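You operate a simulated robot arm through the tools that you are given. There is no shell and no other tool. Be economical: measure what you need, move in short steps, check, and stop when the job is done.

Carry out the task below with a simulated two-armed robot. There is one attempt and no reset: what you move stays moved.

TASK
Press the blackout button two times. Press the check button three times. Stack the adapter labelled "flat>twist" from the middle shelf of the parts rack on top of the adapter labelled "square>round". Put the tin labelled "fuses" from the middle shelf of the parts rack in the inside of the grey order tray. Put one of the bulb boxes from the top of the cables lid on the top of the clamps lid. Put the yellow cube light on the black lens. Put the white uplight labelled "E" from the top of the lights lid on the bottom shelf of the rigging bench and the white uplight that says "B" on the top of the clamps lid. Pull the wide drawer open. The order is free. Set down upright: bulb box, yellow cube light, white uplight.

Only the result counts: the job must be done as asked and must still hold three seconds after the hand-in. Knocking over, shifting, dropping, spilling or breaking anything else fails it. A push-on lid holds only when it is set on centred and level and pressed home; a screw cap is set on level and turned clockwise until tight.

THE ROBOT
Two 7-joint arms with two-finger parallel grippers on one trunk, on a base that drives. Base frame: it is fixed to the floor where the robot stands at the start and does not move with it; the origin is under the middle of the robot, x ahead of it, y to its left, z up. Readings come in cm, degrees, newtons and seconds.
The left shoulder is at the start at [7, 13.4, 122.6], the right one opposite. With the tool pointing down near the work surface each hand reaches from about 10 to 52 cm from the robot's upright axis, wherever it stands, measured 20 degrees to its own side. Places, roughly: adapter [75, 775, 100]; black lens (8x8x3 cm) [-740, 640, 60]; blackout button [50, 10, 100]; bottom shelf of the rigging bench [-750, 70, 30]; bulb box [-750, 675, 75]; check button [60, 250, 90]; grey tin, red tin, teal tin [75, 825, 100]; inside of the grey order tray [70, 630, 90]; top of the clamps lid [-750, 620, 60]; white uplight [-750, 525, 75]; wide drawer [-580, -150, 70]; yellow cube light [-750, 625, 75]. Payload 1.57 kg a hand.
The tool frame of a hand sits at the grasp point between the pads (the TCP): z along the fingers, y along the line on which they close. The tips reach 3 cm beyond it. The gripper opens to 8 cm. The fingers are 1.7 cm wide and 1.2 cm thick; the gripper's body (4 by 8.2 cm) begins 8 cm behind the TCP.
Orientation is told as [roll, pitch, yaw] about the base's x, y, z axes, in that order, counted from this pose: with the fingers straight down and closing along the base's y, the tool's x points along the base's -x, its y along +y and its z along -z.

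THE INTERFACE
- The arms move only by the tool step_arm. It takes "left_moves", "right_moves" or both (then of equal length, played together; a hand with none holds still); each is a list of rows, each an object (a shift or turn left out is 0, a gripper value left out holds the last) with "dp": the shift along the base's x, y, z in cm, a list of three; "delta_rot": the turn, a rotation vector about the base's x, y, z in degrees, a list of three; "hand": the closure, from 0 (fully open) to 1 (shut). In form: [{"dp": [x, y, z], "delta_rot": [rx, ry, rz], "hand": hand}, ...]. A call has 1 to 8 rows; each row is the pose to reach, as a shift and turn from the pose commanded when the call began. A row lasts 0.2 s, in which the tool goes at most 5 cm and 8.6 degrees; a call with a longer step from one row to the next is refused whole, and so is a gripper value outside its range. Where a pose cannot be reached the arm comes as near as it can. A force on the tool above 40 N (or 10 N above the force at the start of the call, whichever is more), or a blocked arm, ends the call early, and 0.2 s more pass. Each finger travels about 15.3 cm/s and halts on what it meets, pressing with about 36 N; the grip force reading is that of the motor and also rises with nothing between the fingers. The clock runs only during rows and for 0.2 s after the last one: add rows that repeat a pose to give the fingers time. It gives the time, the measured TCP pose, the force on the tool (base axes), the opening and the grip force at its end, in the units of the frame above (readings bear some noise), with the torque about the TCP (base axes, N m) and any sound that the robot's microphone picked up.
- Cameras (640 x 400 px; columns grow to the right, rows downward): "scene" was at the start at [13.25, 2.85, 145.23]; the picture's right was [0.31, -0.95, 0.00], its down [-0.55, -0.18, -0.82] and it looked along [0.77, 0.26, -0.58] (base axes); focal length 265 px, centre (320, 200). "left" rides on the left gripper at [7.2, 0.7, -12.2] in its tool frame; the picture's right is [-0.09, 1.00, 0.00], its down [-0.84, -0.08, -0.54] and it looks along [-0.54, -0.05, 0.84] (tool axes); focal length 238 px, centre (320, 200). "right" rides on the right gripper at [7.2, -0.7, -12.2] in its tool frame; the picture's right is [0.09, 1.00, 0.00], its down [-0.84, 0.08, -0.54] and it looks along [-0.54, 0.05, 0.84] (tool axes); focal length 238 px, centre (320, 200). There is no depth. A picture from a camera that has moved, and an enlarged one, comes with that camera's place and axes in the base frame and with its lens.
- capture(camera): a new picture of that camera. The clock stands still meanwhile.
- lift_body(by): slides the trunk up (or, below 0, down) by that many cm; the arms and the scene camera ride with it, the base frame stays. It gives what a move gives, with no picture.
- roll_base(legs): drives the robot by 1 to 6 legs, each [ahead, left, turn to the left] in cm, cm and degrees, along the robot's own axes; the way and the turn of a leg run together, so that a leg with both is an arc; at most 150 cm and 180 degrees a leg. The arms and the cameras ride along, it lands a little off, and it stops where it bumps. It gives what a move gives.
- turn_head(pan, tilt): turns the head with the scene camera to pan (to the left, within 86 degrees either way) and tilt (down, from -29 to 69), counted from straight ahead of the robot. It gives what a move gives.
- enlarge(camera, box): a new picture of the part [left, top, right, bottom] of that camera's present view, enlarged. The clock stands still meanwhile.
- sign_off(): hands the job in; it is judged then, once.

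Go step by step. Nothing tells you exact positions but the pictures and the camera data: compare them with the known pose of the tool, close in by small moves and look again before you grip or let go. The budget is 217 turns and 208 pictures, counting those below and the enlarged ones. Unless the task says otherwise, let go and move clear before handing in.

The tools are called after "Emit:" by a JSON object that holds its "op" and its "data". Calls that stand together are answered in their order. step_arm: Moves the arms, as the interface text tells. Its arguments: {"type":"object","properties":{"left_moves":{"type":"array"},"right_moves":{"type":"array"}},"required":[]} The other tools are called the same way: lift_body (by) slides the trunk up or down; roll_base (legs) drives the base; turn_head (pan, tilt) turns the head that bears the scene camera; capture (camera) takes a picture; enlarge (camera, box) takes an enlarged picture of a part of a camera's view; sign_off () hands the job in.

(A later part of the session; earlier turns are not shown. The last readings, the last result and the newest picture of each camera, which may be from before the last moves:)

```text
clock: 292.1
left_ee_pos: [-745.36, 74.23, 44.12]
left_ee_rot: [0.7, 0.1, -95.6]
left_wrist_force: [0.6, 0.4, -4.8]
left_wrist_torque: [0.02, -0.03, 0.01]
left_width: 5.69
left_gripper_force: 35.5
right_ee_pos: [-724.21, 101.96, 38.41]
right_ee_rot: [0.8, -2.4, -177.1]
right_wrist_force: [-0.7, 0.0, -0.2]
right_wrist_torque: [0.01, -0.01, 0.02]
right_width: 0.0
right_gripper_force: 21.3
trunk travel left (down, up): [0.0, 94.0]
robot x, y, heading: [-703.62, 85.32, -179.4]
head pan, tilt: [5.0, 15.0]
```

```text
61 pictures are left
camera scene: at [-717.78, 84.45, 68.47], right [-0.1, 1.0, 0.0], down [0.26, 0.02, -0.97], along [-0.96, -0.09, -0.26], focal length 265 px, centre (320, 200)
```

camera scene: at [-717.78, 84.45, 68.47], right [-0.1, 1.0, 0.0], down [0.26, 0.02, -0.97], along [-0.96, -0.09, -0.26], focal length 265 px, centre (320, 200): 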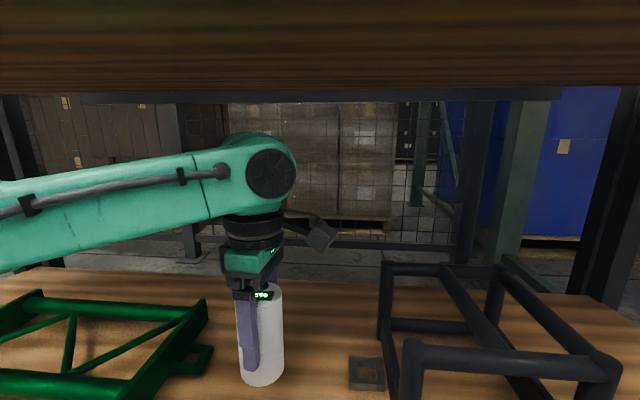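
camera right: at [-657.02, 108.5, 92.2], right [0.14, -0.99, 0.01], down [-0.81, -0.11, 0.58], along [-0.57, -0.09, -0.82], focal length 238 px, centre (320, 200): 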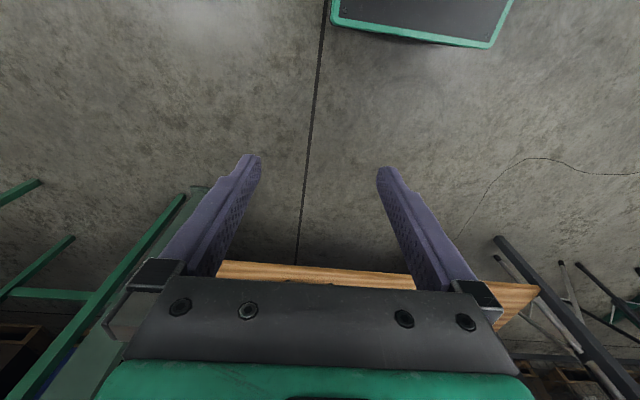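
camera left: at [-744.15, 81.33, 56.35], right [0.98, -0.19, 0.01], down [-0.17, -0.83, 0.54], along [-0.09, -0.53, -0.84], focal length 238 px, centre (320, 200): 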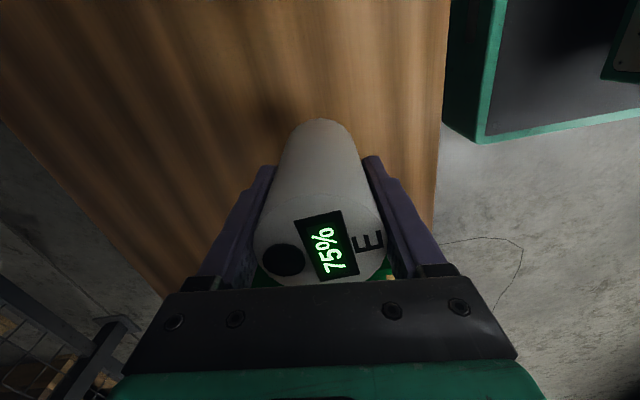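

E is over the free spot between the two pieces. Lowering in steps until contact.

Emit:
{"op": "step_arm", "data": {"left_moves": [{"dp": [0, 0, -1]}, {"dp": [0, 0, -2]}, {"dp": [0, 0, -2.7]}, {"dp": [0, 0, -3.1]}, {"dp": [0, 0, -3.1]}]}}

Emit:
{"op": "enlarge", "data": {"camera": "scene", "box": [180, 240, 400, 400]}}

```text
clock: 293.3
left_ee_pos: [-745.37, 74.23, 40.82]
left_ee_rot: [0.7, 0.1, -95.6]
left_wrist_force: [0.7, 0.0, -5.5]
left_wrist_torque: [0.0, 0.0, -0.02]
left_width: 5.72
left_gripper_force: 35.8
right_ee_pos: [-724.34, 101.85, 38.43]
right_ee_rot: [0.9, -2.5, -177.2]
right_wrist_force: [-0.2, 0.3, -0.4]
right_wrist_torque: [-0.02, 0.01, -0.01]
right_width: 0.0
right_gripper_force: 21.2
trunk travel left (down, up): [0.0, 94.0]
robot x, y, heading: [-703.43, 85.0, -179.5]
head pan, tilt: [5.0, 15.0]
```

```text
2.50 times, centred on (290, 320) of scene
camera zoom: at [-717.77, 84.45, 68.48], right [-0.1, 1.0, 0.0], down [0.26, 0.02, -0.97], along [-0.96, -0.09, -0.26], focal length 662 px, centre (395, -100)
```

zoom: 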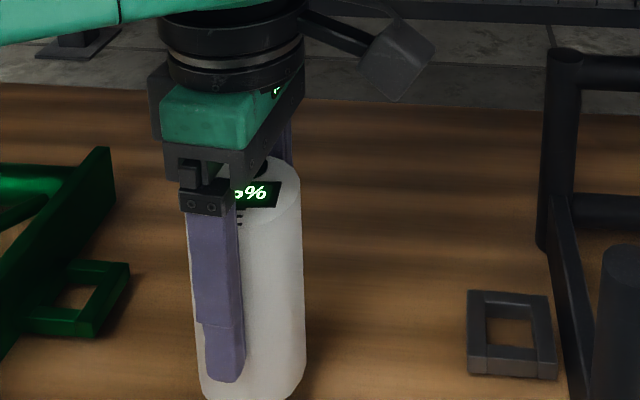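

Emit:
{"op": "step_arm", "data": {"left_moves": [{"dp": [0, 0, -0.3]}, {"dp": [0, 0, -0.6]}, {"dp": [0, 0, -0.6]}]}}

```text
clock: 294.1
left_ee_pos: [-745.35, 74.15, 40.39]
left_ee_rot: [0.6, 0.2, -95.6]
left_wrist_force: [-0.8, -0.5, -4.7]
left_wrist_torque: [-0.01, -0.01, 0.0]
left_width: 5.7
left_gripper_force: 35.5
right_ee_pos: [-724.22, 101.9, 38.48]
right_ee_rot: [0.9, -2.4, -177.2]
right_wrist_force: [0.1, 0.2, -0.8]
right_wrist_torque: [0.02, 0.01, 0.02]
right_width: 0.0
right_gripper_force: 21.5
trunk travel left (down, up): [0.0, 94.0]
robot x, y, heading: [-703.59, 85.17, -179.4]
head pan, tilt: [5.0, 15.0]
```

No contact yet (still full weight). Lowering further in 0.3 cm steps.

Emit:
{"op": "step_arm", "data": {"left_moves": [{"dp": [0, 0, -0.3]}, {"dp": [0, 0, -0.6]}, {"dp": [0, 0, -0.8]}, {"dp": [0, 0, -0.8]}]}}

```text
clock: 295.1
left_ee_pos: [-745.4, 74.17, 39.65]
left_ee_rot: [0.7, 0.2, -95.7]
left_wrist_force: [0.0, 0.2, -4.6]
left_wrist_torque: [0.03, 0.0, -0.01]
left_width: 5.69
left_gripper_force: 35.8
right_ee_pos: [-724.24, 101.94, 38.35]
right_ee_rot: [0.9, -2.4, -177.2]
right_wrist_force: [0.4, -0.8, -0.3]
right_wrist_torque: [-0.01, 0.01, 0.03]
right_width: 0.0
right_gripper_force: 21.3
trunk travel left (down, up): [0.0, 94.0]
robot x, y, heading: [-703.59, 85.46, -179.7]
head pan, tilt: [5.0, 15.0]
```

Emit:
{"op": "step_arm", "data": {"left_moves": [{"dp": [0, 0, -0.3]}, {"dp": [0, 0, -0.6]}, {"dp": [0, 0, -0.8]}, {"dp": [0, 0, -0.8]}]}}

Emit:
{"op": "capture", "data": {"camera": "scene"}}

```text
clock: 296.1
left_ee_pos: [-745.45, 74.22, 38.92]
left_ee_rot: [0.5, 0.2, -95.7]
left_wrist_force: [2.4, -0.4, 6.8]
left_wrist_torque: [0.05, 0.22, 0.01]
left_width: 5.7
left_gripper_force: 36.1
right_ee_pos: [-724.19, 101.85, 38.5]
right_ee_rot: [0.9, -2.6, -177.2]
right_wrist_force: [-0.6, 0.1, 0.1]
right_wrist_torque: [0.01, -0.02, 0.0]
right_width: 0.01
right_gripper_force: 21.6
trunk travel left (down, up): [0.0, 94.0]
robot x, y, heading: [-703.4, 85.36, -179.6]
head pan, tilt: [5.0, 15.0]
```

```text
59 pictures are left
camera scene: at [-717.68, 84.47, 68.52], right [-0.1, 1.0, 0.0], down [0.26, 0.02, -0.97], along [-0.96, -0.09, -0.26], focal length 265 px, centre (320, 200)
```

scene: 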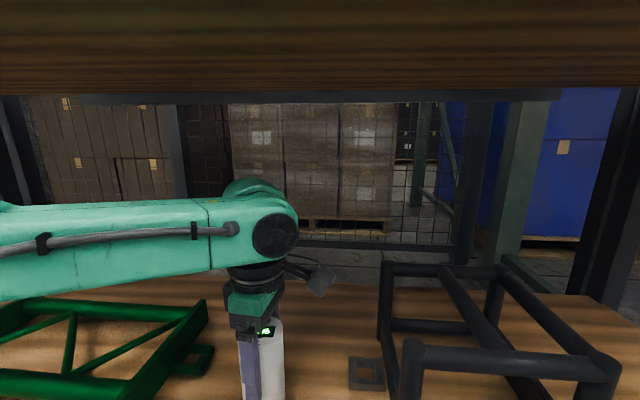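

Contact felt. Relieving slightly, opening, and rising just enough to clear the light before withdrawing.

Emit:
{"op": "step_arm", "data": {"left_moves": [{"dp": [0, 0, 0.1]}, {"dp": [0, 0, 0.2], "hand": 0}, {"dp": [0, 0, 0.2], "hand": 0}, {"dp": [0, 0, 3], "hand": 0}, {"dp": [0, 0, 6], "hand": 0}, {"dp": [0, 0, 8.5]}, {"dp": [0, 0, 9.8]}, {"dp": [0, 0, 9.8]}]}}

Emit:
{"op": "capture", "data": {"camera": "left"}}

Emit:
{"op": "capture", "data": {"camera": "scene"}}

```text
clock: 297.9
left_ee_pos: [-745.2, 73.76, 48.52]
left_ee_rot: [0.8, 0.4, -95.6]
left_wrist_force: [-0.7, 0.5, 0.1]
left_wrist_torque: [-0.01, -0.02, -0.02]
left_width: 8.02
left_gripper_force: 0.0
left hand out of reach, approached as far as the arm can: row 7, 8
right_ee_pos: [-724.21, 101.89, 38.39]
right_ee_rot: [0.8, -2.5, -177.2]
right_wrist_force: [0.3, 0.0, -1.2]
right_wrist_torque: [-0.01, 0.0, 0.0]
right_width: 0.03
right_gripper_force: 21.4
trunk travel left (down, up): [0.0, 94.0]
robot x, y, heading: [-703.0, 85.5, -179.8]
head pan, tilt: [5.0, 15.0]
```

```text
58 pictures are left
camera left: at [-743.86, 80.93, 60.72], right [0.98, -0.19, 0.01], down [-0.17, -0.83, 0.54], along [-0.09, -0.53, -0.84], focal length 238 px, centre (320, 200)
```

left: 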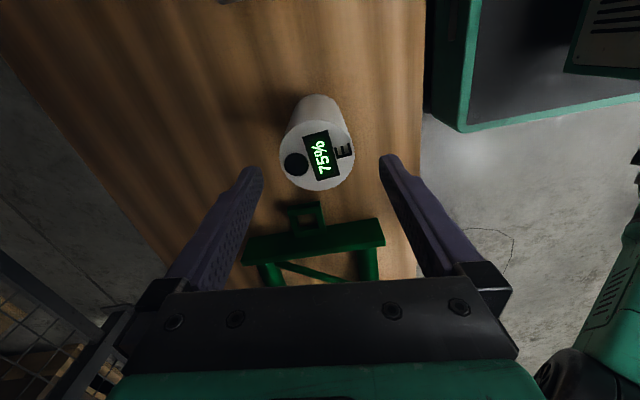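

```text
57 pictures are left
camera scene: at [-717.73, 84.46, 68.49], right [-0.1, 1.0, 0.0], down [0.26, 0.02, -0.97], along [-0.96, -0.09, -0.26], focal length 265 px, centre (320, 200)
```

scene: 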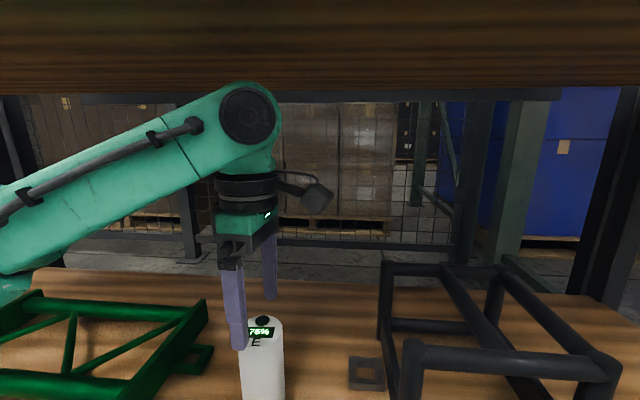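

E stands free. I'll step sideways in y first so the fingers clear it completely, then withdraw.

Emit:
{"op": "step_arm", "data": {"left_moves": [{"dp": [0, 2.5, 0]}, {"dp": [0.5, 5, 0]}, {"dp": [4.5, 5, -0.5]}, {"dp": [9, 5, -1]}, {"dp": [13.5, 4, -1.5]}, {"dp": [17, 3, -2]}]}}

Emit:
{"op": "roll_base", "data": {"legs": [[-70, 0, 0]]}}

Emit:
{"op": "turn_head", "data": {"pan": 5, "tilt": 12}}

Emit:
{"op": "capture", "data": {"camera": "scene"}}

Emit:
{"op": "turn_head", "data": {"pan": 75, "tilt": 10}}

Emit:
{"op": "capture", "data": {"camera": "scene"}}

```text
clock: 299.3
left_ee_pos: [-728.22, 76.87, 46.44]
left_ee_rot: [0.8, 0.3, -95.6]
left_wrist_force: [0.2, -0.6, -1.0]
left_wrist_torque: [0.0, -0.02, 0.01]
left_width: 8.01
left_gripper_force: 0.1
left hand out of reach, approached as far as the arm can: row 1, 2, 3
right_ee_pos: [-724.2, 101.89, 38.44]
right_ee_rot: [1.0, -2.5, -177.1]
right_wrist_force: [0.6, 0.1, 0.2]
right_wrist_torque: [-0.01, -0.01, 0.02]
right_width: 0.0
right_gripper_force: 21.0
trunk travel left (down, up): [0.0, 94.0]
robot x, y, heading: [-703.06, 85.25, -179.7]
head pan, tilt: [5.0, 15.0]
```

```text
clock: 303.1
left_ee_pos: [-658.3, 77.49, 46.5]
left_ee_rot: [0.7, 0.2, -95.6]
left_wrist_force: [0.5, -0.5, 0.7]
left_wrist_torque: [0.02, -0.01, 0.0]
left_width: 8.0
left_gripper_force: 0.0
right_ee_pos: [-654.37, 102.53, 38.45]
right_ee_rot: [0.9, -2.5, -177.2]
right_wrist_force: [-0.3, 0.0, -0.8]
right_wrist_torque: [-0.03, 0.02, -0.01]
right_width: 0.02
right_gripper_force: 21.2
trunk travel left (down, up): [0.0, 94.0]
robot x, y, heading: [-633.72, 85.73, -179.3]
head pan, tilt: [5.0, 15.0]
```

```text
clock: 303.8
left_ee_pos: [-658.36, 77.3, 46.5]
left_ee_rot: [0.7, 0.1, -95.6]
left_wrist_force: [-0.3, 0.3, 0.1]
left_wrist_torque: [0.02, -0.01, 0.01]
left_width: 8.02
left_gripper_force: 0.0
right_ee_pos: [-654.45, 102.42, 38.48]
right_ee_rot: [0.8, -2.4, -177.2]
right_wrist_force: [-0.1, -0.3, 0.5]
right_wrist_torque: [0.0, 0.0, 0.01]
right_width: 0.0
right_gripper_force: 21.1
trunk travel left (down, up): [0.0, 94.0]
robot x, y, heading: [-633.57, 85.65, -179.5]
head pan, tilt: [5.0, 12.0]
```

```text
56 pictures are left
camera scene: at [-647.82, 85.04, 68.97], right [-0.1, 1.0, 0.0], down [0.21, 0.02, -0.98], along [-0.97, -0.09, -0.21], focal length 265 px, centre (320, 200)
```

scene: 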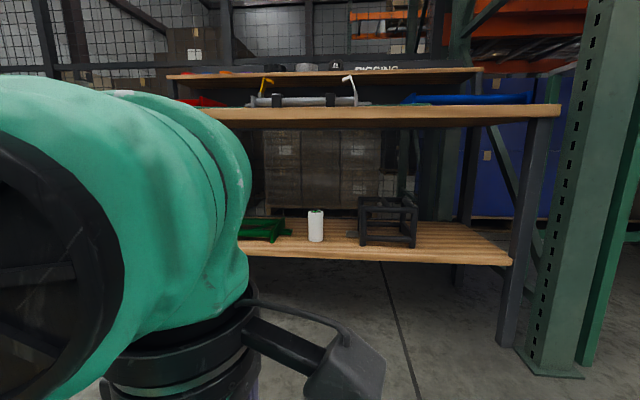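

```text
clock: 305.2
left_ee_pos: [-658.46, 77.39, 46.52]
left_ee_rot: [0.8, 0.4, -95.7]
left_wrist_force: [0.5, 0.6, -0.4]
left_wrist_torque: [-0.01, 0.0, -0.01]
left_width: 7.98
left_gripper_force: 0.1
right_ee_pos: [-654.28, 102.52, 38.47]
right_ee_rot: [0.9, -2.5, -177.2]
right_wrist_force: [0.1, 0.0, 0.0]
right_wrist_torque: [-0.01, 0.0, 0.01]
right_width: 0.0
right_gripper_force: 21.3
trunk travel left (down, up): [0.0, 94.0]
robot x, y, heading: [-633.54, 85.88, -179.6]
head pan, tilt: [75.0, 10.0]
```

```text
55 pictures are left
camera scene: at [-641.32, 77.07, 69.32], right [-0.95, 0.3, 0.0], down [0.05, 0.16, -0.99], along [-0.3, -0.94, -0.17], focal length 265 px, centre (320, 200)
```

scene: 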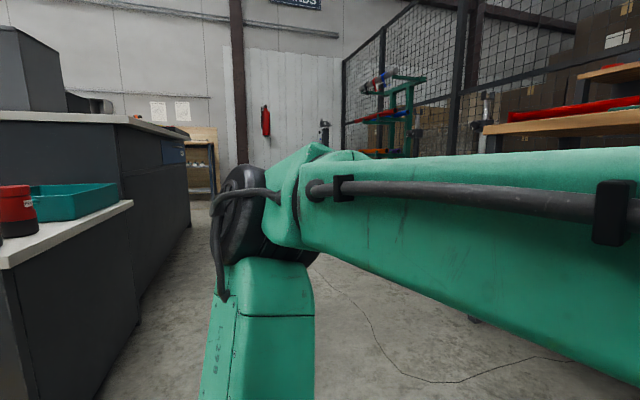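

E stands on the lower shelf. Now the wide drawer at about [-580, -150, 70]: I'll raise the trunk, move to the middle of the aisle, and look along it.

Emit:
{"op": "lift_body", "data": {"by": 40}}

Emit:
{"op": "roll_base", "data": {"legs": [[38, 0, 0], [0, 60, 0]]}}

Emit:
{"op": "turn_head", "data": {"pan": 86, "tilt": 22}}

Emit:
{"op": "capture", "data": {"camera": "scene"}}

```text
clock: 309.0
left_ee_pos: [-658.41, 77.43, 86.42]
left_ee_rot: [0.7, 0.2, -95.7]
left_wrist_force: [-0.5, -0.4, 1.3]
left_wrist_torque: [-0.02, 0.01, -0.02]
left_width: 8.0
left_gripper_force: 0.0
right_ee_pos: [-654.33, 102.41, 78.39]
right_ee_rot: [0.9, -2.4, -177.2]
right_wrist_force: [0.9, 0.6, -0.3]
right_wrist_torque: [0.03, -0.01, -0.03]
right_width: 0.0
right_gripper_force: 21.1
trunk travel left (down, up): [-40.0, 54.0]
robot x, y, heading: [-633.35, 85.8, -179.3]
head pan, tilt: [75.0, 10.0]
```

```text
clock: 314.4
left_ee_pos: [-695.61, 16.98, 86.56]
left_ee_rot: [0.7, 0.1, -95.3]
left_wrist_force: [0.2, -0.4, 0.2]
left_wrist_torque: [-0.03, 0.02, -0.02]
left_width: 8.0
left_gripper_force: 0.0
right_ee_pos: [-691.7, 42.19, 78.44]
right_ee_rot: [0.9, -2.6, -176.9]
right_wrist_force: [-0.4, 0.9, -0.1]
right_wrist_torque: [0.01, -0.02, 0.01]
right_width: 0.0
right_gripper_force: 21.5
trunk travel left (down, up): [-40.0, 54.0]
robot x, y, heading: [-670.86, 25.34, -179.4]
head pan, tilt: [75.0, 10.0]
```

```text
clock: 315.2
left_ee_pos: [-695.66, 16.84, 86.07]
left_ee_rot: [1.4, 0.0, -95.1]
left_wrist_force: [0.3, 0.3, -0.5]
left_wrist_torque: [0.0, 0.03, 0.01]
left_width: 7.99
left_gripper_force: 0.0
right_ee_pos: [-691.68, 42.13, 78.42]
right_ee_rot: [1.0, -2.4, -177.0]
right_wrist_force: [-0.2, -0.8, 0.3]
right_wrist_torque: [0.02, -0.01, -0.02]
right_width: 0.02
right_gripper_force: 21.5
trunk travel left (down, up): [-40.0, 54.0]
robot x, y, heading: [-670.8, 25.72, -179.4]
head pan, tilt: [85.9, 22.0]
```

```text
54 pictures are left
camera scene: at [-678.51, 16.7, 108.4], right [-0.96, 0.28, 0.0], down [0.08, 0.26, -0.96], along [-0.27, -0.92, -0.27], focal length 265 px, centre (320, 200)
```

scene: 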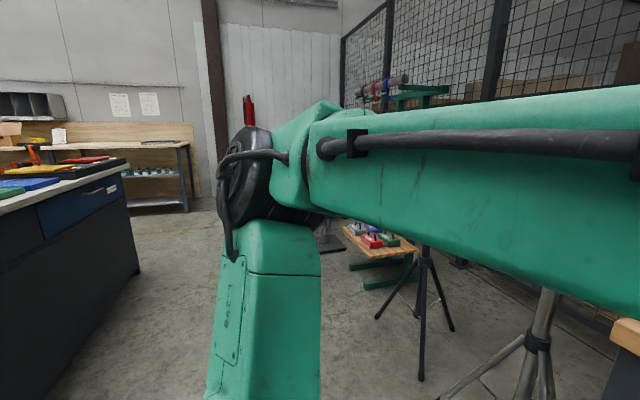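

The blue drawer on the counter at left looks like the target, and the stands on the other side are at x<-740. I'll continue left to y≈-150 and turn around to face it.

Emit:
{"op": "roll_base", "data": {"legs": [[0, 100, 0], [0, 75, 0], [0, 0, 180]]}}

Emit:
{"op": "turn_head", "data": {"pan": 0, "tilt": 25}}

Emit:
{"op": "capture", "data": {"camera": "scene"}}

```text
clock: 331.3
left_ee_pos: [-643.71, -141.02, 86.25]
left_ee_rot: [1.4, 0.3, 84.0]
left_wrist_force: [0.6, 0.6, 0.5]
left_wrist_torque: [-0.01, -0.01, -0.01]
left_width: 7.99
left_gripper_force: 0.1
right_ee_pos: [-648.17, -166.29, 78.5]
right_ee_rot: [0.9, -2.5, 1.9]
right_wrist_force: [-0.9, 0.0, 0.3]
right_wrist_torque: [0.04, -0.04, -0.01]
right_width: 0.0
right_gripper_force: 21.3
trunk travel left (down, up): [-40.0, 54.0]
robot x, y, heading: [-669.14, -149.08, -0.7]
head pan, tilt: [85.9, 22.0]
```

```text
clock: 332.9
left_ee_pos: [-643.61, -140.98, 86.31]
left_ee_rot: [1.3, 0.4, 84.0]
left_wrist_force: [-0.7, -0.8, 0.0]
left_wrist_torque: [0.0, 0.01, -0.02]
left_width: 8.03
left_gripper_force: 0.0
right_ee_pos: [-648.15, -166.22, 78.46]
right_ee_rot: [0.9, -2.4, 1.8]
right_wrist_force: [-0.8, -0.2, -0.3]
right_wrist_torque: [-0.03, 0.01, 0.04]
right_width: 0.03
right_gripper_force: 21.3
trunk travel left (down, up): [-40.0, 54.0]
robot x, y, heading: [-668.63, -149.47, -0.6]
head pan, tilt: [0.0, 25.0]
```

```text
53 pictures are left
camera scene: at [-654.78, -149.32, 106.86], right [-0.01, -1.0, 0.0], down [-0.42, 0.0, -0.91], along [0.91, -0.01, -0.42], focal length 265 px, centre (320, 200)
```

scene: 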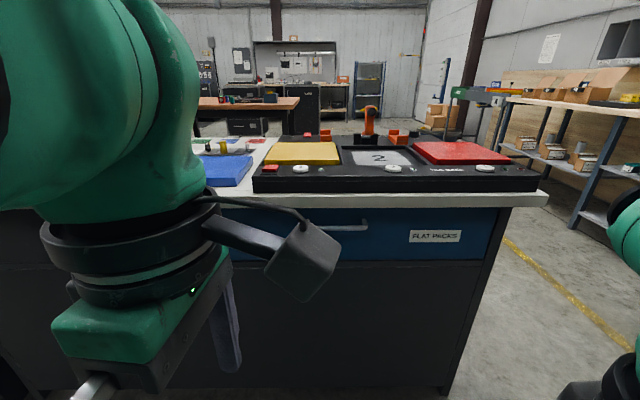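

I see a blue drawer labelled "FLAT PACKS" with a bar handle. I'll lower the left hand aside to see the rest of the counter front.

Emit:
{"op": "step_arm", "data": {"left_moves": [{"dp": [0, 4, -2], "hand": 0.5}, {"dp": [0, 8, -4]}, {"dp": [0, 12, -6]}, {"dp": [0, 16, -9]}, {"dp": [0, 19, -12]}, {"dp": [0, 20, -16]}, {"dp": [0, 20, -20]}]}}

Emit:
{"op": "turn_head", "data": {"pan": 15, "tilt": 30}}

Emit:
{"op": "capture", "data": {"camera": "scene"}}

```text
clock: 334.5
left_ee_pos: [-639.19, -119.22, 67.63]
left_ee_rot: [1.6, 0.4, 84.0]
left_wrist_force: [0.0, 0.1, 0.7]
left_wrist_torque: [0.03, 0.03, -0.01]
left_width: 4.0
left_gripper_force: 0.1
left hand out of reach, approached as far as the arm can: row 5, 6, 7
right_ee_pos: [-648.09, -166.17, 78.43]
right_ee_rot: [0.9, -2.5, 1.8]
right_wrist_force: [0.8, 0.0, 0.1]
right_wrist_torque: [-0.04, 0.01, 0.01]
right_width: 0.01
right_gripper_force: 21.4
trunk travel left (down, up): [-40.0, 54.0]
robot x, y, heading: [-668.63, -149.19, -0.4]
head pan, tilt: [0.0, 25.0]
```

```text
clock: 335.3
left_ee_pos: [-639.21, -119.14, 67.84]
left_ee_rot: [1.5, 0.4, 84.0]
left_wrist_force: [0.4, 1.3, -0.1]
left_wrist_torque: [0.0, -0.01, -0.02]
left_width: 4.02
left_gripper_force: 0.1
right_ee_pos: [-648.2, -166.24, 78.38]
right_ee_rot: [0.9, -2.5, 1.8]
right_wrist_force: [-0.3, -0.2, 0.1]
right_wrist_torque: [0.0, 0.01, 0.01]
right_width: 0.0
right_gripper_force: 21.1
trunk travel left (down, up): [-40.0, 54.0]
robot x, y, heading: [-668.67, -149.21, -0.4]
head pan, tilt: [15.0, 30.0]
```

```text
52 pictures are left
camera scene: at [-655.22, -146.98, 106.07], right [0.25, -0.97, 0.0], down [-0.48, -0.12, -0.87], along [0.84, 0.22, -0.5], focal length 265 px, centre (320, 200)
```

scene: 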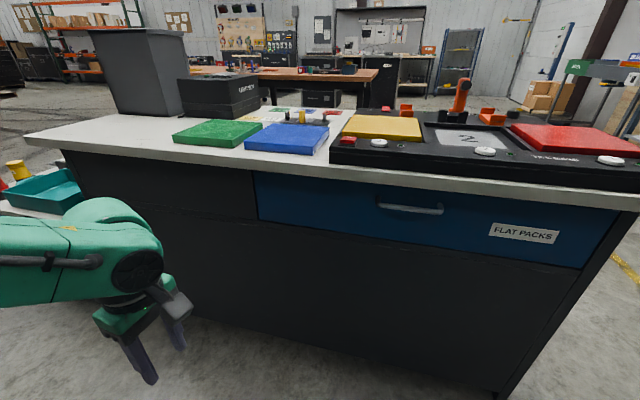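

Only this wide blue drawer has a handle. I'll take the right hand's view to triangulate the handle.

Emit:
{"op": "capture", "data": {"camera": "right"}}

Emit:
{"op": "enlarge", "data": {"camera": "scene", "box": [350, 170, 510, 260]}}

```text
51 pictures are left
camera right: at [-655.9, -167.39, 90.25], right [-0.12, 0.99, 0.01], down [0.81, 0.09, 0.58], along [0.57, 0.08, -0.82], focal length 238 px, centre (320, 200)
```

right: 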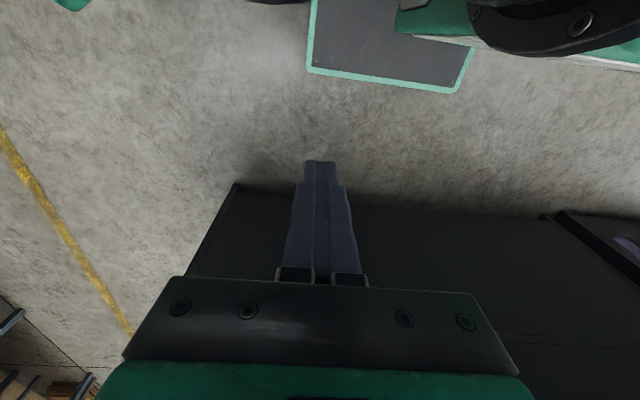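

```text
4.00 times, centred on (430, 215) of scene
camera zoom: at [-655.22, -146.98, 106.07], right [0.25, -0.97, 0.0], down [-0.48, -0.12, -0.87], along [0.84, 0.22, -0.5], focal length 1059 px, centre (-120, 140)
```

zoom: 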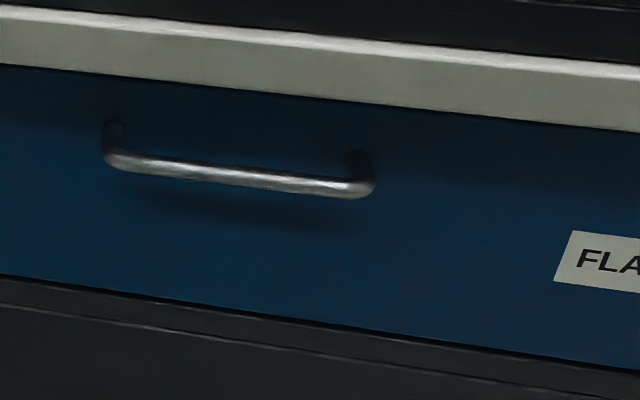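

The handle bar is at about x -600, z 74, spanning y -146 to -161, with the countertop overhanging above it. I'll grip it horizontally: shift the base right, then swing the left hand to point forward with its fingers closing vertically.

Emit:
{"op": "roll_base", "data": {"legs": [[0, -16, 0]]}}

Emit:
{"op": "step_arm", "data": {"left_moves": [{"dp": [3.5, -1, 2], "delta_rot": [0, 0, 3]}, {"dp": [7, -3, 4], "delta_rot": [0, 0, 6]}, {"dp": [10.5, -5, 6], "delta_rot": [0, 0, 6]}, {"dp": [14, -7, 7], "delta_rot": [0, 0, 6]}, {"dp": [16, -9, 8], "delta_rot": [0, 0, 6]}, {"dp": [16, -11, 8], "delta_rot": [0, 0, 6]}]}}

Emit:
{"op": "step_arm", "data": {"left_moves": [{"delta_rot": [0, -8.5, 0]}, {"delta_rot": [0, -17, 0]}, {"delta_rot": [0, -25.5, 0]}, {"delta_rot": [0, -34, 0]}, {"delta_rot": [0, -42.5, 0]}, {"delta_rot": [0, -51, 0]}, {"delta_rot": [0, -59.5, 0]}, {"delta_rot": [0, -68, 0]}]}}

Emit:
{"op": "capture", "data": {"camera": "scene"}}

```text
clock: 336.7
left_ee_pos: [-639.4, -135.08, 67.84]
left_ee_rot: [1.5, 0.4, 84.0]
left_wrist_force: [-0.7, -1.2, 0.2]
left_wrist_torque: [0.01, -0.05, -0.01]
left_width: 3.98
left_gripper_force: 0.1
right_ee_pos: [-648.37, -182.03, 78.45]
right_ee_rot: [1.1, -2.5, 1.9]
right_wrist_force: [0.3, 0.3, -0.4]
right_wrist_torque: [0.08, -0.04, 0.0]
right_width: 0.02
right_gripper_force: 21.1
trunk travel left (down, up): [-40.0, 54.0]
robot x, y, heading: [-669.06, -165.11, -0.3]
head pan, tilt: [15.0, 30.0]
```

```text
clock: 338.1
left_ee_pos: [-623.34, -146.03, 75.9]
left_ee_rot: [1.5, 0.4, 90.0]
left_wrist_force: [0.1, -0.4, 0.1]
left_wrist_torque: [0.0, 0.0, 0.0]
left_width: 4.02
left_gripper_force: 0.1
right_ee_pos: [-648.33, -182.0, 78.41]
right_ee_rot: [0.9, -2.5, 1.9]
right_wrist_force: [0.7, -0.1, 0.3]
right_wrist_torque: [0.03, 0.0, 0.04]
right_width: 0.0
right_gripper_force: 21.2
trunk travel left (down, up): [-40.0, 54.0]
robot x, y, heading: [-669.51, -165.06, -0.6]
head pan, tilt: [15.0, 30.0]
```

```text
clock: 339.9
left_ee_pos: [-618.26, -143.27, 77.08]
left_ee_rot: [-66.4, 0.1, 89.4]
left_wrist_force: [0.8, -0.6, 0.3]
left_wrist_torque: [-0.01, 0.0, 0.02]
left_width: 3.99
left_gripper_force: 0.2
left hand out of reach, approached as far as the arm can: row 6, 7, 8
right_ee_pos: [-648.29, -181.86, 78.48]
right_ee_rot: [0.7, -2.6, 1.9]
right_wrist_force: [0.3, 0.8, -0.1]
right_wrist_torque: [0.0, -0.01, -0.01]
right_width: 0.0
right_gripper_force: 21.1
trunk travel left (down, up): [-40.0, 54.0]
robot x, y, heading: [-669.06, -165.03, -0.6]
head pan, tilt: [15.0, 30.0]
```

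```text
49 pictures are left
camera scene: at [-655.42, -162.64, 106.08], right [0.25, -0.97, 0.0], down [-0.48, -0.13, -0.87], along [0.84, 0.22, -0.5], focal length 265 px, centre (320, 200)
```

scene: 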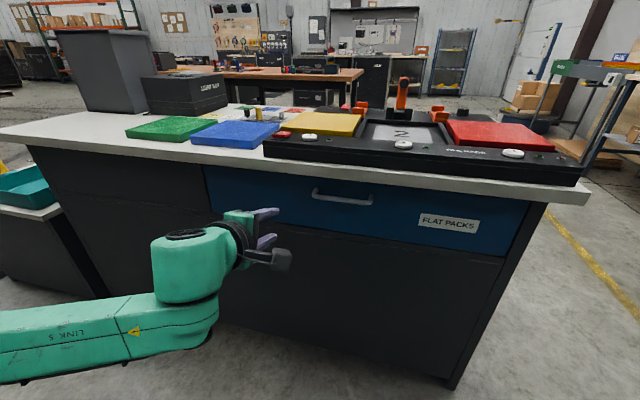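

The hand points forward nicely. I'll finish the tilt and bring it in front of the handle bar.

Emit:
{"op": "step_arm", "data": {"left_moves": [{"dp": [1, -2.5, -0.5], "delta_rot": [0, -7, 0], "hand": 0.3}, {"dp": [2.5, -5, -1], "delta_rot": [0, -14, 0], "hand": 0.3}, {"dp": [4, -7.5, -2], "delta_rot": [0, -22, 0], "hand": 0.3}, {"dp": [5.5, -9.8, -2.7], "delta_rot": [0, -22, 0], "hand": 0.3}, {"dp": [7, -9.8, -2.7], "delta_rot": [0, -22, 0], "hand": 0.3}]}}

Emit:
{"op": "capture", "data": {"camera": "scene"}}

Emit:
{"op": "capture", "data": {"camera": "left"}}

```text
clock: 341.1
left_ee_pos: [-618.44, -140.12, 84.09]
left_ee_rot: [-81.2, 0.1, 89.6]
left_wrist_force: [-0.4, -0.4, 0.1]
left_wrist_torque: [0.01, 0.03, 0.02]
left_width: 5.59
left_gripper_force: 0.0
left hand out of reach, approached as far as the arm can: row 1, 2, 3, 4, 5
right_ee_pos: [-648.37, -182.1, 78.45]
right_ee_rot: [1.0, -2.5, 1.9]
right_wrist_force: [0.3, 0.3, 0.2]
right_wrist_torque: [-0.01, 0.01, 0.03]
right_width: 0.0
right_gripper_force: 20.8
trunk travel left (down, up): [-40.0, 54.0]
robot x, y, heading: [-668.72, -164.99, -0.4]
head pan, tilt: [15.0, 30.0]
```

```text
48 pictures are left
camera scene: at [-655.37, -162.74, 106.07], right [0.25, -0.97, 0.0], down [-0.48, -0.13, -0.87], along [0.84, 0.22, -0.5], focal length 265 px, centre (320, 200)
```

scene: 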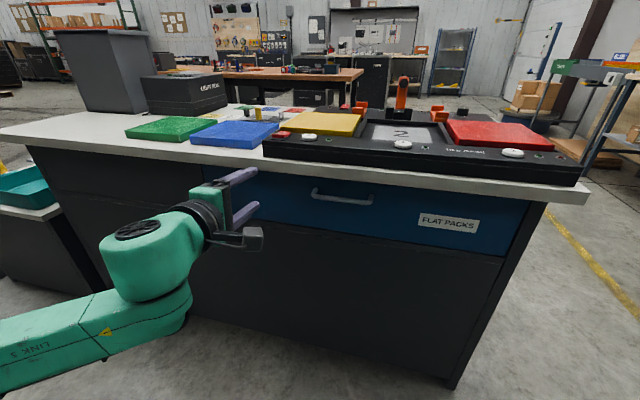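

```text
47 pictures are left
camera left: at [-630.65, -147.23, 85.28], right [-0.15, 0.09, -0.98], down [-0.52, 0.84, 0.16], along [0.84, 0.53, -0.08], focal length 238 px, centre (320, 200)
```

left: 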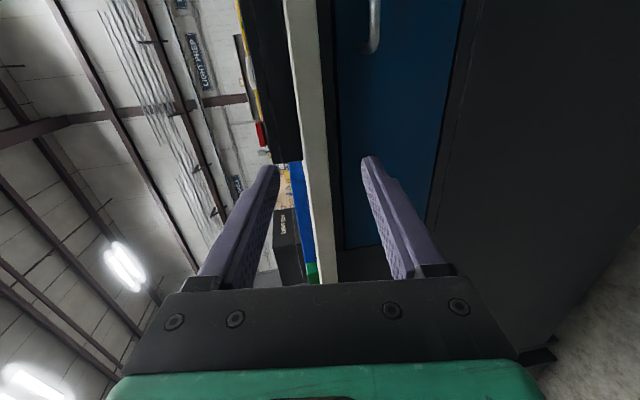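

The arm didn't quite follow; it ended high and to the left. I'll command it down and right again while keeping clear of the countertop.

Emit:
{"op": "step_arm", "data": {"left_moves": [{"dp": [0, -1, -3], "delta_rot": [0, -2, 0]}, {"dp": [0.5, -3, -6], "delta_rot": [0, -4, 0]}, {"dp": [1.5, -6, -9], "delta_rot": [0, -6, 0]}, {"dp": [3, -9, -10], "delta_rot": [0, -8, 0]}, {"dp": [5, -12, -10], "delta_rot": [0, -9, 0]}, {"dp": [7, -13, -10], "delta_rot": [0, -9, 0]}]}}

Emit:
{"op": "capture", "data": {"camera": "scene"}}

```text
clock: 342.5
left_ee_pos: [-611.72, -153.63, 74.13]
left_ee_rot: [-90.3, -0.1, 89.5]
left_wrist_force: [-0.1, 0.0, 0.6]
left_wrist_torque: [0.01, 0.01, 0.04]
left_width: 5.61
left_gripper_force: 0.0
left hand out of reach, approached as far as the arm can: row 1
right_ee_pos: [-648.33, -182.07, 78.4]
right_ee_rot: [0.9, -2.5, 1.9]
right_wrist_force: [-0.3, -0.5, 0.5]
right_wrist_torque: [0.0, -0.02, 0.01]
right_width: 0.0
right_gripper_force: 21.1
trunk travel left (down, up): [-40.0, 54.0]
robot x, y, heading: [-668.97, -164.9, -0.3]
head pan, tilt: [15.0, 30.0]
```

```text
46 pictures are left
camera scene: at [-655.34, -162.78, 106.07], right [0.25, -0.97, 0.0], down [-0.48, -0.12, -0.87], along [0.84, 0.22, -0.5], focal length 265 px, centre (320, 200)
```

scene: 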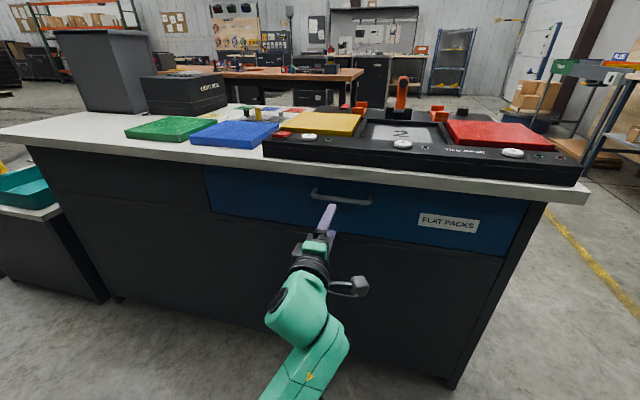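

Excellent: the hand is at [-611.7, -153.6, 74.1] pointing straight at the handle. I'll check with the hand camera.

Emit:
{"op": "capture", "data": {"camera": "left"}}

Emit:
{"op": "enlarge", "data": {"camera": "scene", "box": [270, 160, 430, 260]}}

```text
45 pictures are left
camera left: at [-623.8, -160.63, 73.38], right [0.0, 0.09, -1.0], down [-0.54, 0.84, 0.08], along [0.84, 0.53, 0.05], focal length 238 px, centre (320, 200)
```

left: 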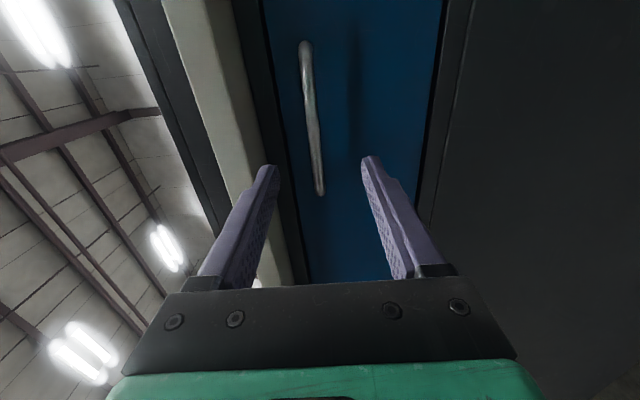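

```text
4.00 times, centred on (350, 210) of scene
camera zoom: at [-655.34, -162.78, 106.07], right [0.25, -0.97, 0.0], down [-0.48, -0.12, -0.87], along [0.84, 0.22, -0.5], focal length 1059 px, centre (200, 160)
```

zoom: 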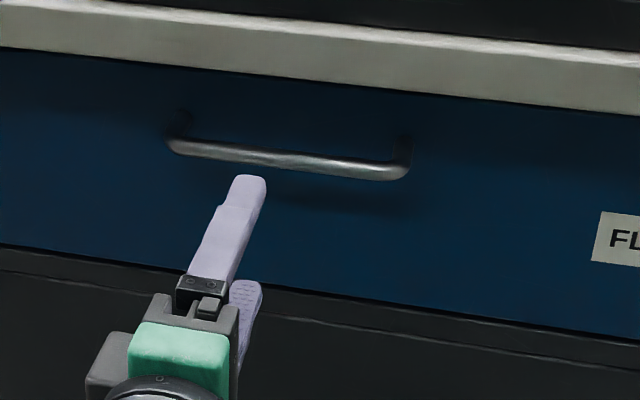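

The bar lies between the fingers at z≈74.7. I'll narrow the opening a bit, raise 0.5 cm and move in.

Emit:
{"op": "step_arm", "data": {"left_moves": [{"dp": [0, 0, 0.5], "hand": 0.58}, {"dp": [3, 0, 0.5], "hand": 0.58}, {"dp": [6, 0, 0.5], "hand": 0.58}, {"dp": [8.5, 0, 0.5], "hand": 0.58}, {"dp": [10, 0, 0.5], "hand": 0.58}, {"dp": [10, 0, 0.5]}]}}

Emit:
{"op": "enlarge", "data": {"camera": "scene", "box": [270, 160, 430, 260]}}

Emit:
{"op": "capture", "data": {"camera": "left"}}

```text
clock: 344.1
left_ee_pos: [-601.36, -149.76, 74.17]
left_ee_rot: [-90.6, -5.6, 92.3]
left_wrist_force: [-0.2, -0.2, 0.2]
left_wrist_torque: [0.03, 0.0, 0.03]
left_width: 3.34
left_gripper_force: 0.1
right_ee_pos: [-648.48, -181.91, 78.48]
right_ee_rot: [0.9, -2.5, 1.9]
right_wrist_force: [0.1, 0.2, 0.1]
right_wrist_torque: [0.01, -0.03, 0.0]
right_width: 0.0
right_gripper_force: 20.7
trunk travel left (down, up): [-40.0, 54.0]
robot x, y, heading: [-669.1, -165.12, -0.3]
head pan, tilt: [15.0, 30.0]
stopped in row 6 (left hand): the arm was blocked; the commanded pose is now the measured one
```

```text
4.00 times, centred on (350, 210) of scene
camera zoom: at [-655.36, -162.74, 106.07], right [0.25, -0.97, 0.0], down [-0.48, -0.13, -0.87], along [0.84, 0.22, -0.5], focal length 1059 px, centre (200, 160)
```

zoom: 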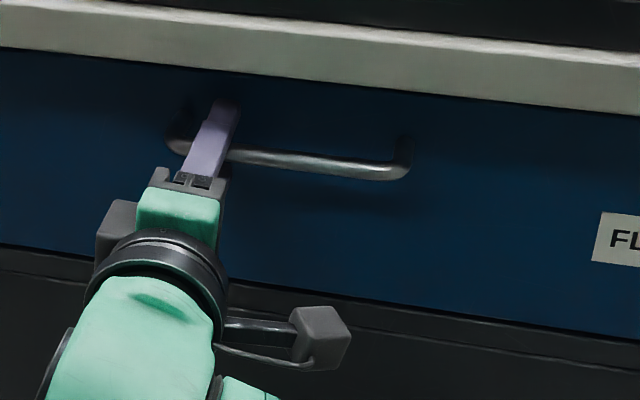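

```text
42 pictures are left
camera left: at [-613.13, -157.35, 72.71], right [0.0, 0.19, -0.98], down [-0.58, 0.8, 0.15], along [0.82, 0.57, 0.11], focal length 238 px, centre (320, 200)
```

left: 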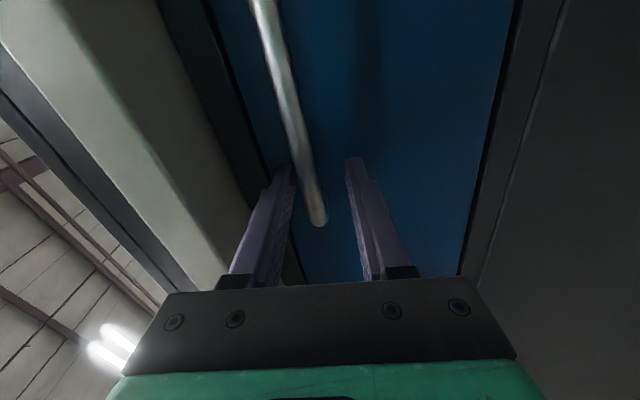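

The fingers straddle the bar near its left end. I'll try to shift a little towards its middle before closing.

Emit:
{"op": "step_arm", "data": {"left_moves": [{"dp": [0, -1.5, 0.3]}, {"dp": [0, -3, 0.5]}, {"dp": [0, -3, 0.5]}]}}

Emit:
{"op": "capture", "data": {"camera": "left"}}

```text
clock: 344.7
left_ee_pos: [-600.92, -147.73, 73.88]
left_ee_rot: [-91.1, -13.2, 96.1]
left_wrist_force: [0.2, -0.1, -0.6]
left_wrist_torque: [0.01, 0.0, 0.04]
left_width: 3.32
left_gripper_force: 0.1
right_ee_pos: [-648.33, -182.06, 78.4]
right_ee_rot: [0.9, -2.5, 2.0]
right_wrist_force: [0.0, 0.6, -0.7]
right_wrist_torque: [-0.01, 0.0, 0.01]
right_width: 0.01
right_gripper_force: 20.8
trunk travel left (down, up): [-40.0, 54.0]
robot x, y, heading: [-669.35, -165.04, -0.7]
head pan, tilt: [15.0, 30.0]
stopped in row 3 (left hand): the arm was blocked; the commanded pose is now the measured one
```

```text
41 pictures are left
camera left: at [-612.27, -155.64, 71.51], right [-0.02, 0.32, -0.95], down [-0.63, 0.74, 0.25], along [0.78, 0.6, 0.19], focal length 238 px, centre (320, 200)
```

left: 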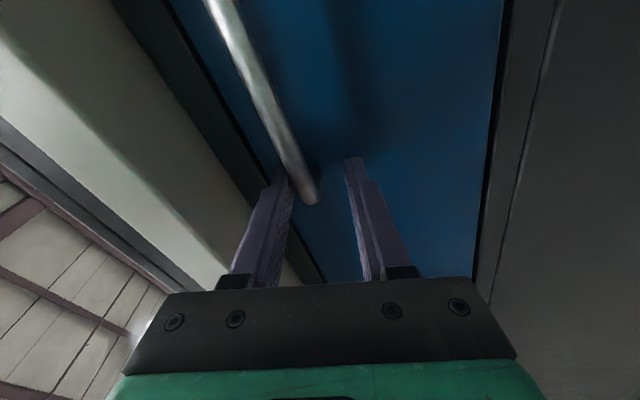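

The arm is at its extension limit and drifts the wrong way. I'll back the hand out, restore its orientation, and use the base to move in instead.

Emit:
{"op": "step_arm", "data": {"left_moves": [{"dp": [-4, 0, 0.2]}, {"dp": [-8, -0.5, 0.4], "delta_rot": [-4, 0, -2]}, {"dp": [-10.5, -2.5, 0.6], "delta_rot": [-9, 0.3, -4.3]}, {"dp": [-10.5, -5.5, 0.8], "delta_rot": [-13, 0.5, -6.4]}, {"dp": [-10.5, -5.5, 0.8], "delta_rot": [-13, 0.5, -6.4]}]}}

Emit:
{"op": "capture", "data": {"camera": "left"}}

```text
clock: 345.2
left_ee_pos: [-603.35, -145.23, 78.39]
left_ee_rot: [-95.3, -16.1, 98.9]
left_wrist_force: [8.5, -4.1, -16.9]
left_wrist_torque: [0.02, 0.69, -0.17]
left_width: 2.1
left_gripper_force: 0.1
right_ee_pos: [-648.04, -181.97, 78.32]
right_ee_rot: [0.9, -2.3, 1.8]
right_wrist_force: [0.1, 0.2, 0.3]
right_wrist_torque: [-0.02, -0.06, 0.03]
right_width: 0.0
right_gripper_force: 21.3
trunk travel left (down, up): [-40.0, 54.0]
robot x, y, heading: [-668.88, -165.11, -0.6]
head pan, tilt: [15.0, 30.0]
stopped in row 2 (left hand): the force on the tool passed its limit (the readings are from after the stop); the commanded pose is now the measured one
```

```text
40 pictures are left
camera left: at [-614.16, -153.41, 74.78], right [0.04, 0.37, -0.93], down [-0.66, 0.7, 0.26], along [0.75, 0.61, 0.27], focal length 238 px, centre (320, 200)
```

left: 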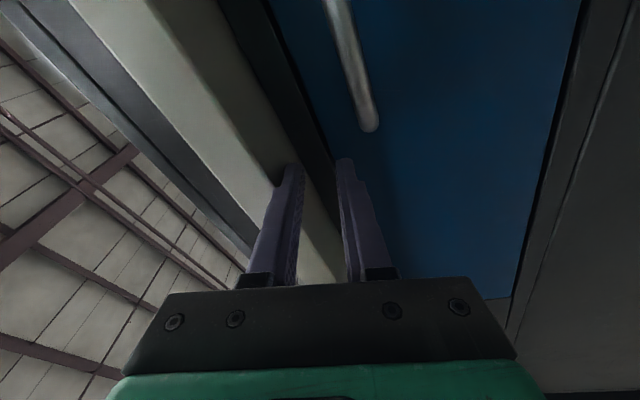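

The hand has risen against the countertop edge. I'll back the whole base off to free it, then look.

Emit:
{"op": "roll_base", "data": {"legs": [[-15, 0, 0]]}}

Emit:
{"op": "capture", "data": {"camera": "scene"}}

```text
clock: 346.6
left_ee_pos: [-618.82, -145.22, 79.4]
left_ee_rot: [-96.5, -15.9, 99.3]
left_wrist_force: [0.6, 0.9, -1.4]
left_wrist_torque: [0.01, 0.02, -0.02]
left_width: 3.36
left_gripper_force: 0.1
right_ee_pos: [-663.41, -181.9, 78.45]
right_ee_rot: [0.9, -2.6, 1.8]
right_wrist_force: [0.3, 0.2, -0.1]
right_wrist_torque: [-0.03, -0.02, -0.02]
right_width: 0.01
right_gripper_force: 21.0
trunk travel left (down, up): [-40.0, 54.0]
robot x, y, heading: [-684.19, -165.15, -0.7]
head pan, tilt: [15.0, 30.0]
```

```text
39 pictures are left
camera scene: at [-670.49, -162.62, 106.08], right [0.25, -0.97, 0.0], down [-0.48, -0.12, -0.87], along [0.84, 0.22, -0.5], focal length 265 px, centre (320, 200)
```

scene: 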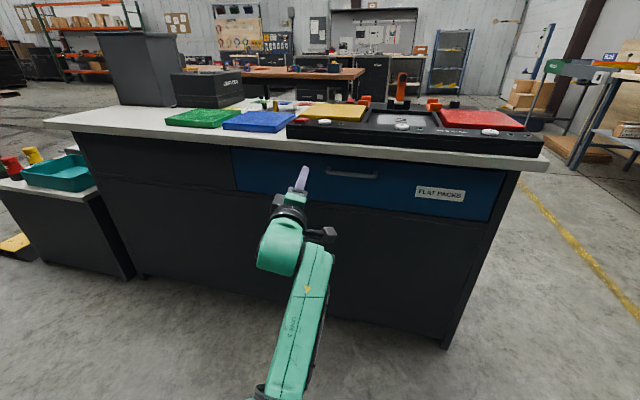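

Nothing disturbed. Now with free space I'll retract the hand and restore the straight-forward orientation.

Emit:
{"op": "step_arm", "data": {"left_moves": [{"dp": [-3, -1.5, -1], "delta_rot": [-4, 1, -2]}, {"dp": [-6, -3.5, -2.5], "delta_rot": [-8.1, 2, -4.2]}, {"dp": [-9, -5.5, -4], "delta_rot": [-12.2, 3, -6.3]}, {"dp": [-10, -8, -4.7], "delta_rot": [-16.3, 4.1, -8.4]}, {"dp": [-10, -8.3, -4.7], "delta_rot": [-16.3, 4.1, -8.4]}]}}

Emit:
{"op": "capture", "data": {"camera": "scene"}}

```text
clock: 347.1
left_ee_pos: [-624.2, -144.72, 89.19]
left_ee_rot: [-108.3, -15.5, 102.0]
left_wrist_force: [0.0, 0.0, -0.9]
left_wrist_torque: [0.05, -0.02, -0.02]
left_width: 3.37
left_gripper_force: 0.0
right_ee_pos: [-663.5, -181.87, 78.47]
right_ee_rot: [0.8, -2.6, 1.7]
right_wrist_force: [0.4, 0.6, 0.0]
right_wrist_torque: [-0.02, 0.05, -0.01]
right_width: 0.0
right_gripper_force: 21.2
trunk travel left (down, up): [-40.0, 54.0]
robot x, y, heading: [-684.0, -165.25, -0.6]
head pan, tilt: [15.0, 30.0]
stopped in row 2 (left hand): the arm was blocked; the commanded pose is now the measured one
```

```text
38 pictures are left
camera scene: at [-670.38, -162.63, 106.07], right [0.25, -0.97, 0.0], down [-0.48, -0.12, -0.87], along [0.84, 0.22, -0.5], focal length 265 px, centre (320, 200)
```

scene: 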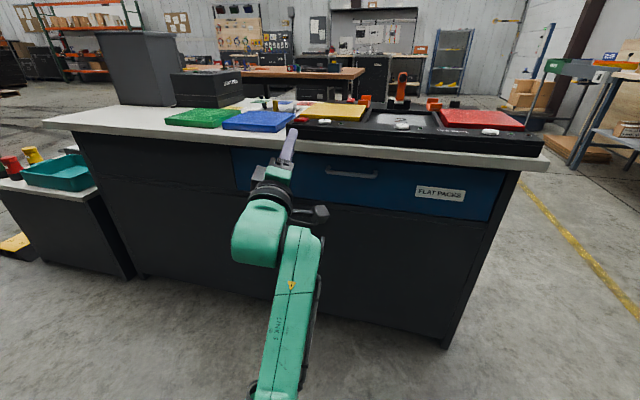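

The elbow seems stuck near straight. I'll unwind by tilting the fingers back down while pulling in.

Emit:
{"op": "step_arm", "data": {"left_moves": [{"dp": [-1, 1, -2], "delta_rot": [0, 8, 0]}, {"dp": [-3, 2, -4], "delta_rot": [0, 16, 0]}, {"dp": [-5, 3, -6], "delta_rot": [0, 24, 0]}, {"dp": [-7, 4, -8], "delta_rot": [0, 32, 0]}, {"dp": [-9, 4, -10], "delta_rot": [0, 40, 0]}, {"dp": [-11, 4, -11], "delta_rot": [0, 48, 0]}]}}

```text
clock: 348.8
left_ee_pos: [-635.61, -138.22, 78.7]
left_ee_rot: [-57.7, -24.1, 89.2]
left_wrist_force: [-0.3, -0.3, -0.3]
left_wrist_torque: [-0.02, 0.01, 0.0]
left_width: 3.34
left_gripper_force: 0.0
right_ee_pos: [-663.36, -181.91, 78.44]
right_ee_rot: [0.9, -2.6, 1.8]
right_wrist_force: [0.0, 0.3, -0.2]
right_wrist_torque: [0.01, 0.03, 0.0]
right_width: 0.0
right_gripper_force: 21.2
trunk travel left (down, up): [-40.0, 54.0]
robot x, y, heading: [-683.8, -165.02, -0.8]
head pan, tilt: [15.0, 30.0]
stopped in row 6 (left hand): the arm was blocked; the commanded pose is now the measured one
```

Unwinding works. Next I'll remove the sideways tilt.

Emit:
{"op": "step_arm", "data": {"left_moves": [{"dp": [0, 0, 0], "delta_rot": [-8, 0, 0]}, {"dp": [0, -1, 0], "delta_rot": [-16, 0, 0]}, {"dp": [0, -2, 0], "delta_rot": [-24, 0, 0]}, {"dp": [0, -3, 0], "delta_rot": [-24, 0, 0]}]}}

Emit:
{"op": "capture", "data": {"camera": "scene"}}

```text
clock: 349.9
left_ee_pos: [-635.75, -138.75, 79.96]
left_ee_rot: [-59.8, -3.1, 92.2]
left_wrist_force: [0.0, -0.1, 0.0]
left_wrist_torque: [-0.03, 0.02, 0.0]
left_width: 3.38
left_gripper_force: 0.0
right_ee_pos: [-663.47, -181.92, 78.49]
right_ee_rot: [0.8, -2.5, 1.8]
right_wrist_force: [-0.2, -0.3, 0.1]
right_wrist_torque: [-0.03, -0.04, 0.01]
right_width: 0.04
right_gripper_force: 21.1
trunk travel left (down, up): [-40.0, 54.0]
robot x, y, heading: [-683.94, -164.71, -0.6]
head pan, tilt: [15.0, 30.0]
stopped in row 4 (left hand): the arm was blocked; the commanded pose is now the measured one
```

```text
37 pictures are left
camera scene: at [-670.39, -162.6, 106.07], right [0.25, -0.97, 0.0], down [-0.48, -0.12, -0.87], along [0.84, 0.22, -0.5], focal length 265 px, centre (320, 200)
```

scene: 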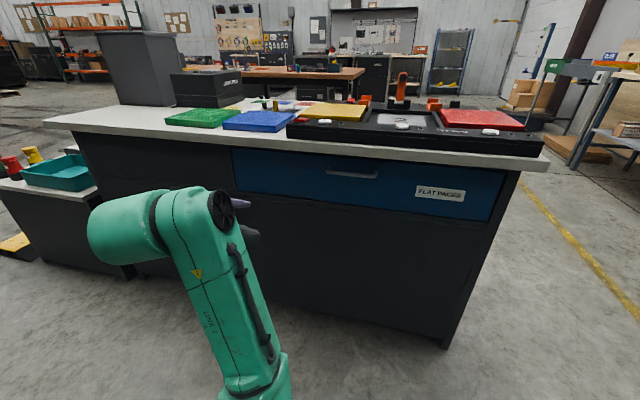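

I'll return the hand to fingers-down first, then repeat the approach that worked, using the base for the final advance.

Emit:
{"op": "step_arm", "data": {"left_moves": [{"dp": [0, 1, 0], "delta_rot": [0, 8.5, 0]}, {"dp": [-0.5, 1, 0], "delta_rot": [0, 17, 0]}, {"dp": [-1, 0, -1], "delta_rot": [0, 25.5, 0]}, {"dp": [-2, -1, -2], "delta_rot": [0, 34, 0]}, {"dp": [-2, -3, -3], "delta_rot": [0, 42.5, 0]}, {"dp": [-2, -5, -4], "delta_rot": [0, 51, 0]}, {"dp": [-2, -7, -4], "delta_rot": [0, 59.5, 0]}]}}

Emit:
{"op": "capture", "data": {"camera": "scene"}}

```text
clock: 351.6
left_ee_pos: [-627.95, -145.19, 77.11]
left_ee_rot: [0.1, -3.2, 88.8]
left_wrist_force: [0.0, 0.0, 0.3]
left_wrist_torque: [0.03, 0.02, -0.03]
left_width: 3.39
left_gripper_force: 0.1
left hand out of reach, approached as far as the arm can: row 2, 3, 4, 5, 6, 7
right_ee_pos: [-663.35, -181.98, 78.45]
right_ee_rot: [1.1, -2.6, 1.8]
right_wrist_force: [0.0, -1.0, -0.6]
right_wrist_torque: [0.03, -0.02, 0.02]
right_width: 0.01
right_gripper_force: 20.9
trunk travel left (down, up): [-40.0, 54.0]
robot x, y, heading: [-684.24, -164.58, -0.8]
head pan, tilt: [15.0, 30.0]
```

```text
36 pictures are left
camera scene: at [-670.35, -162.86, 106.06], right [0.25, -0.97, 0.0], down [-0.48, -0.12, -0.87], along [0.84, 0.22, -0.5], focal length 265 px, centre (320, 200)
```

scene: 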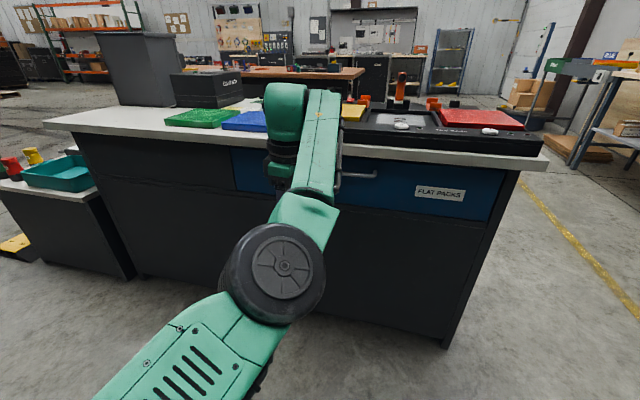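

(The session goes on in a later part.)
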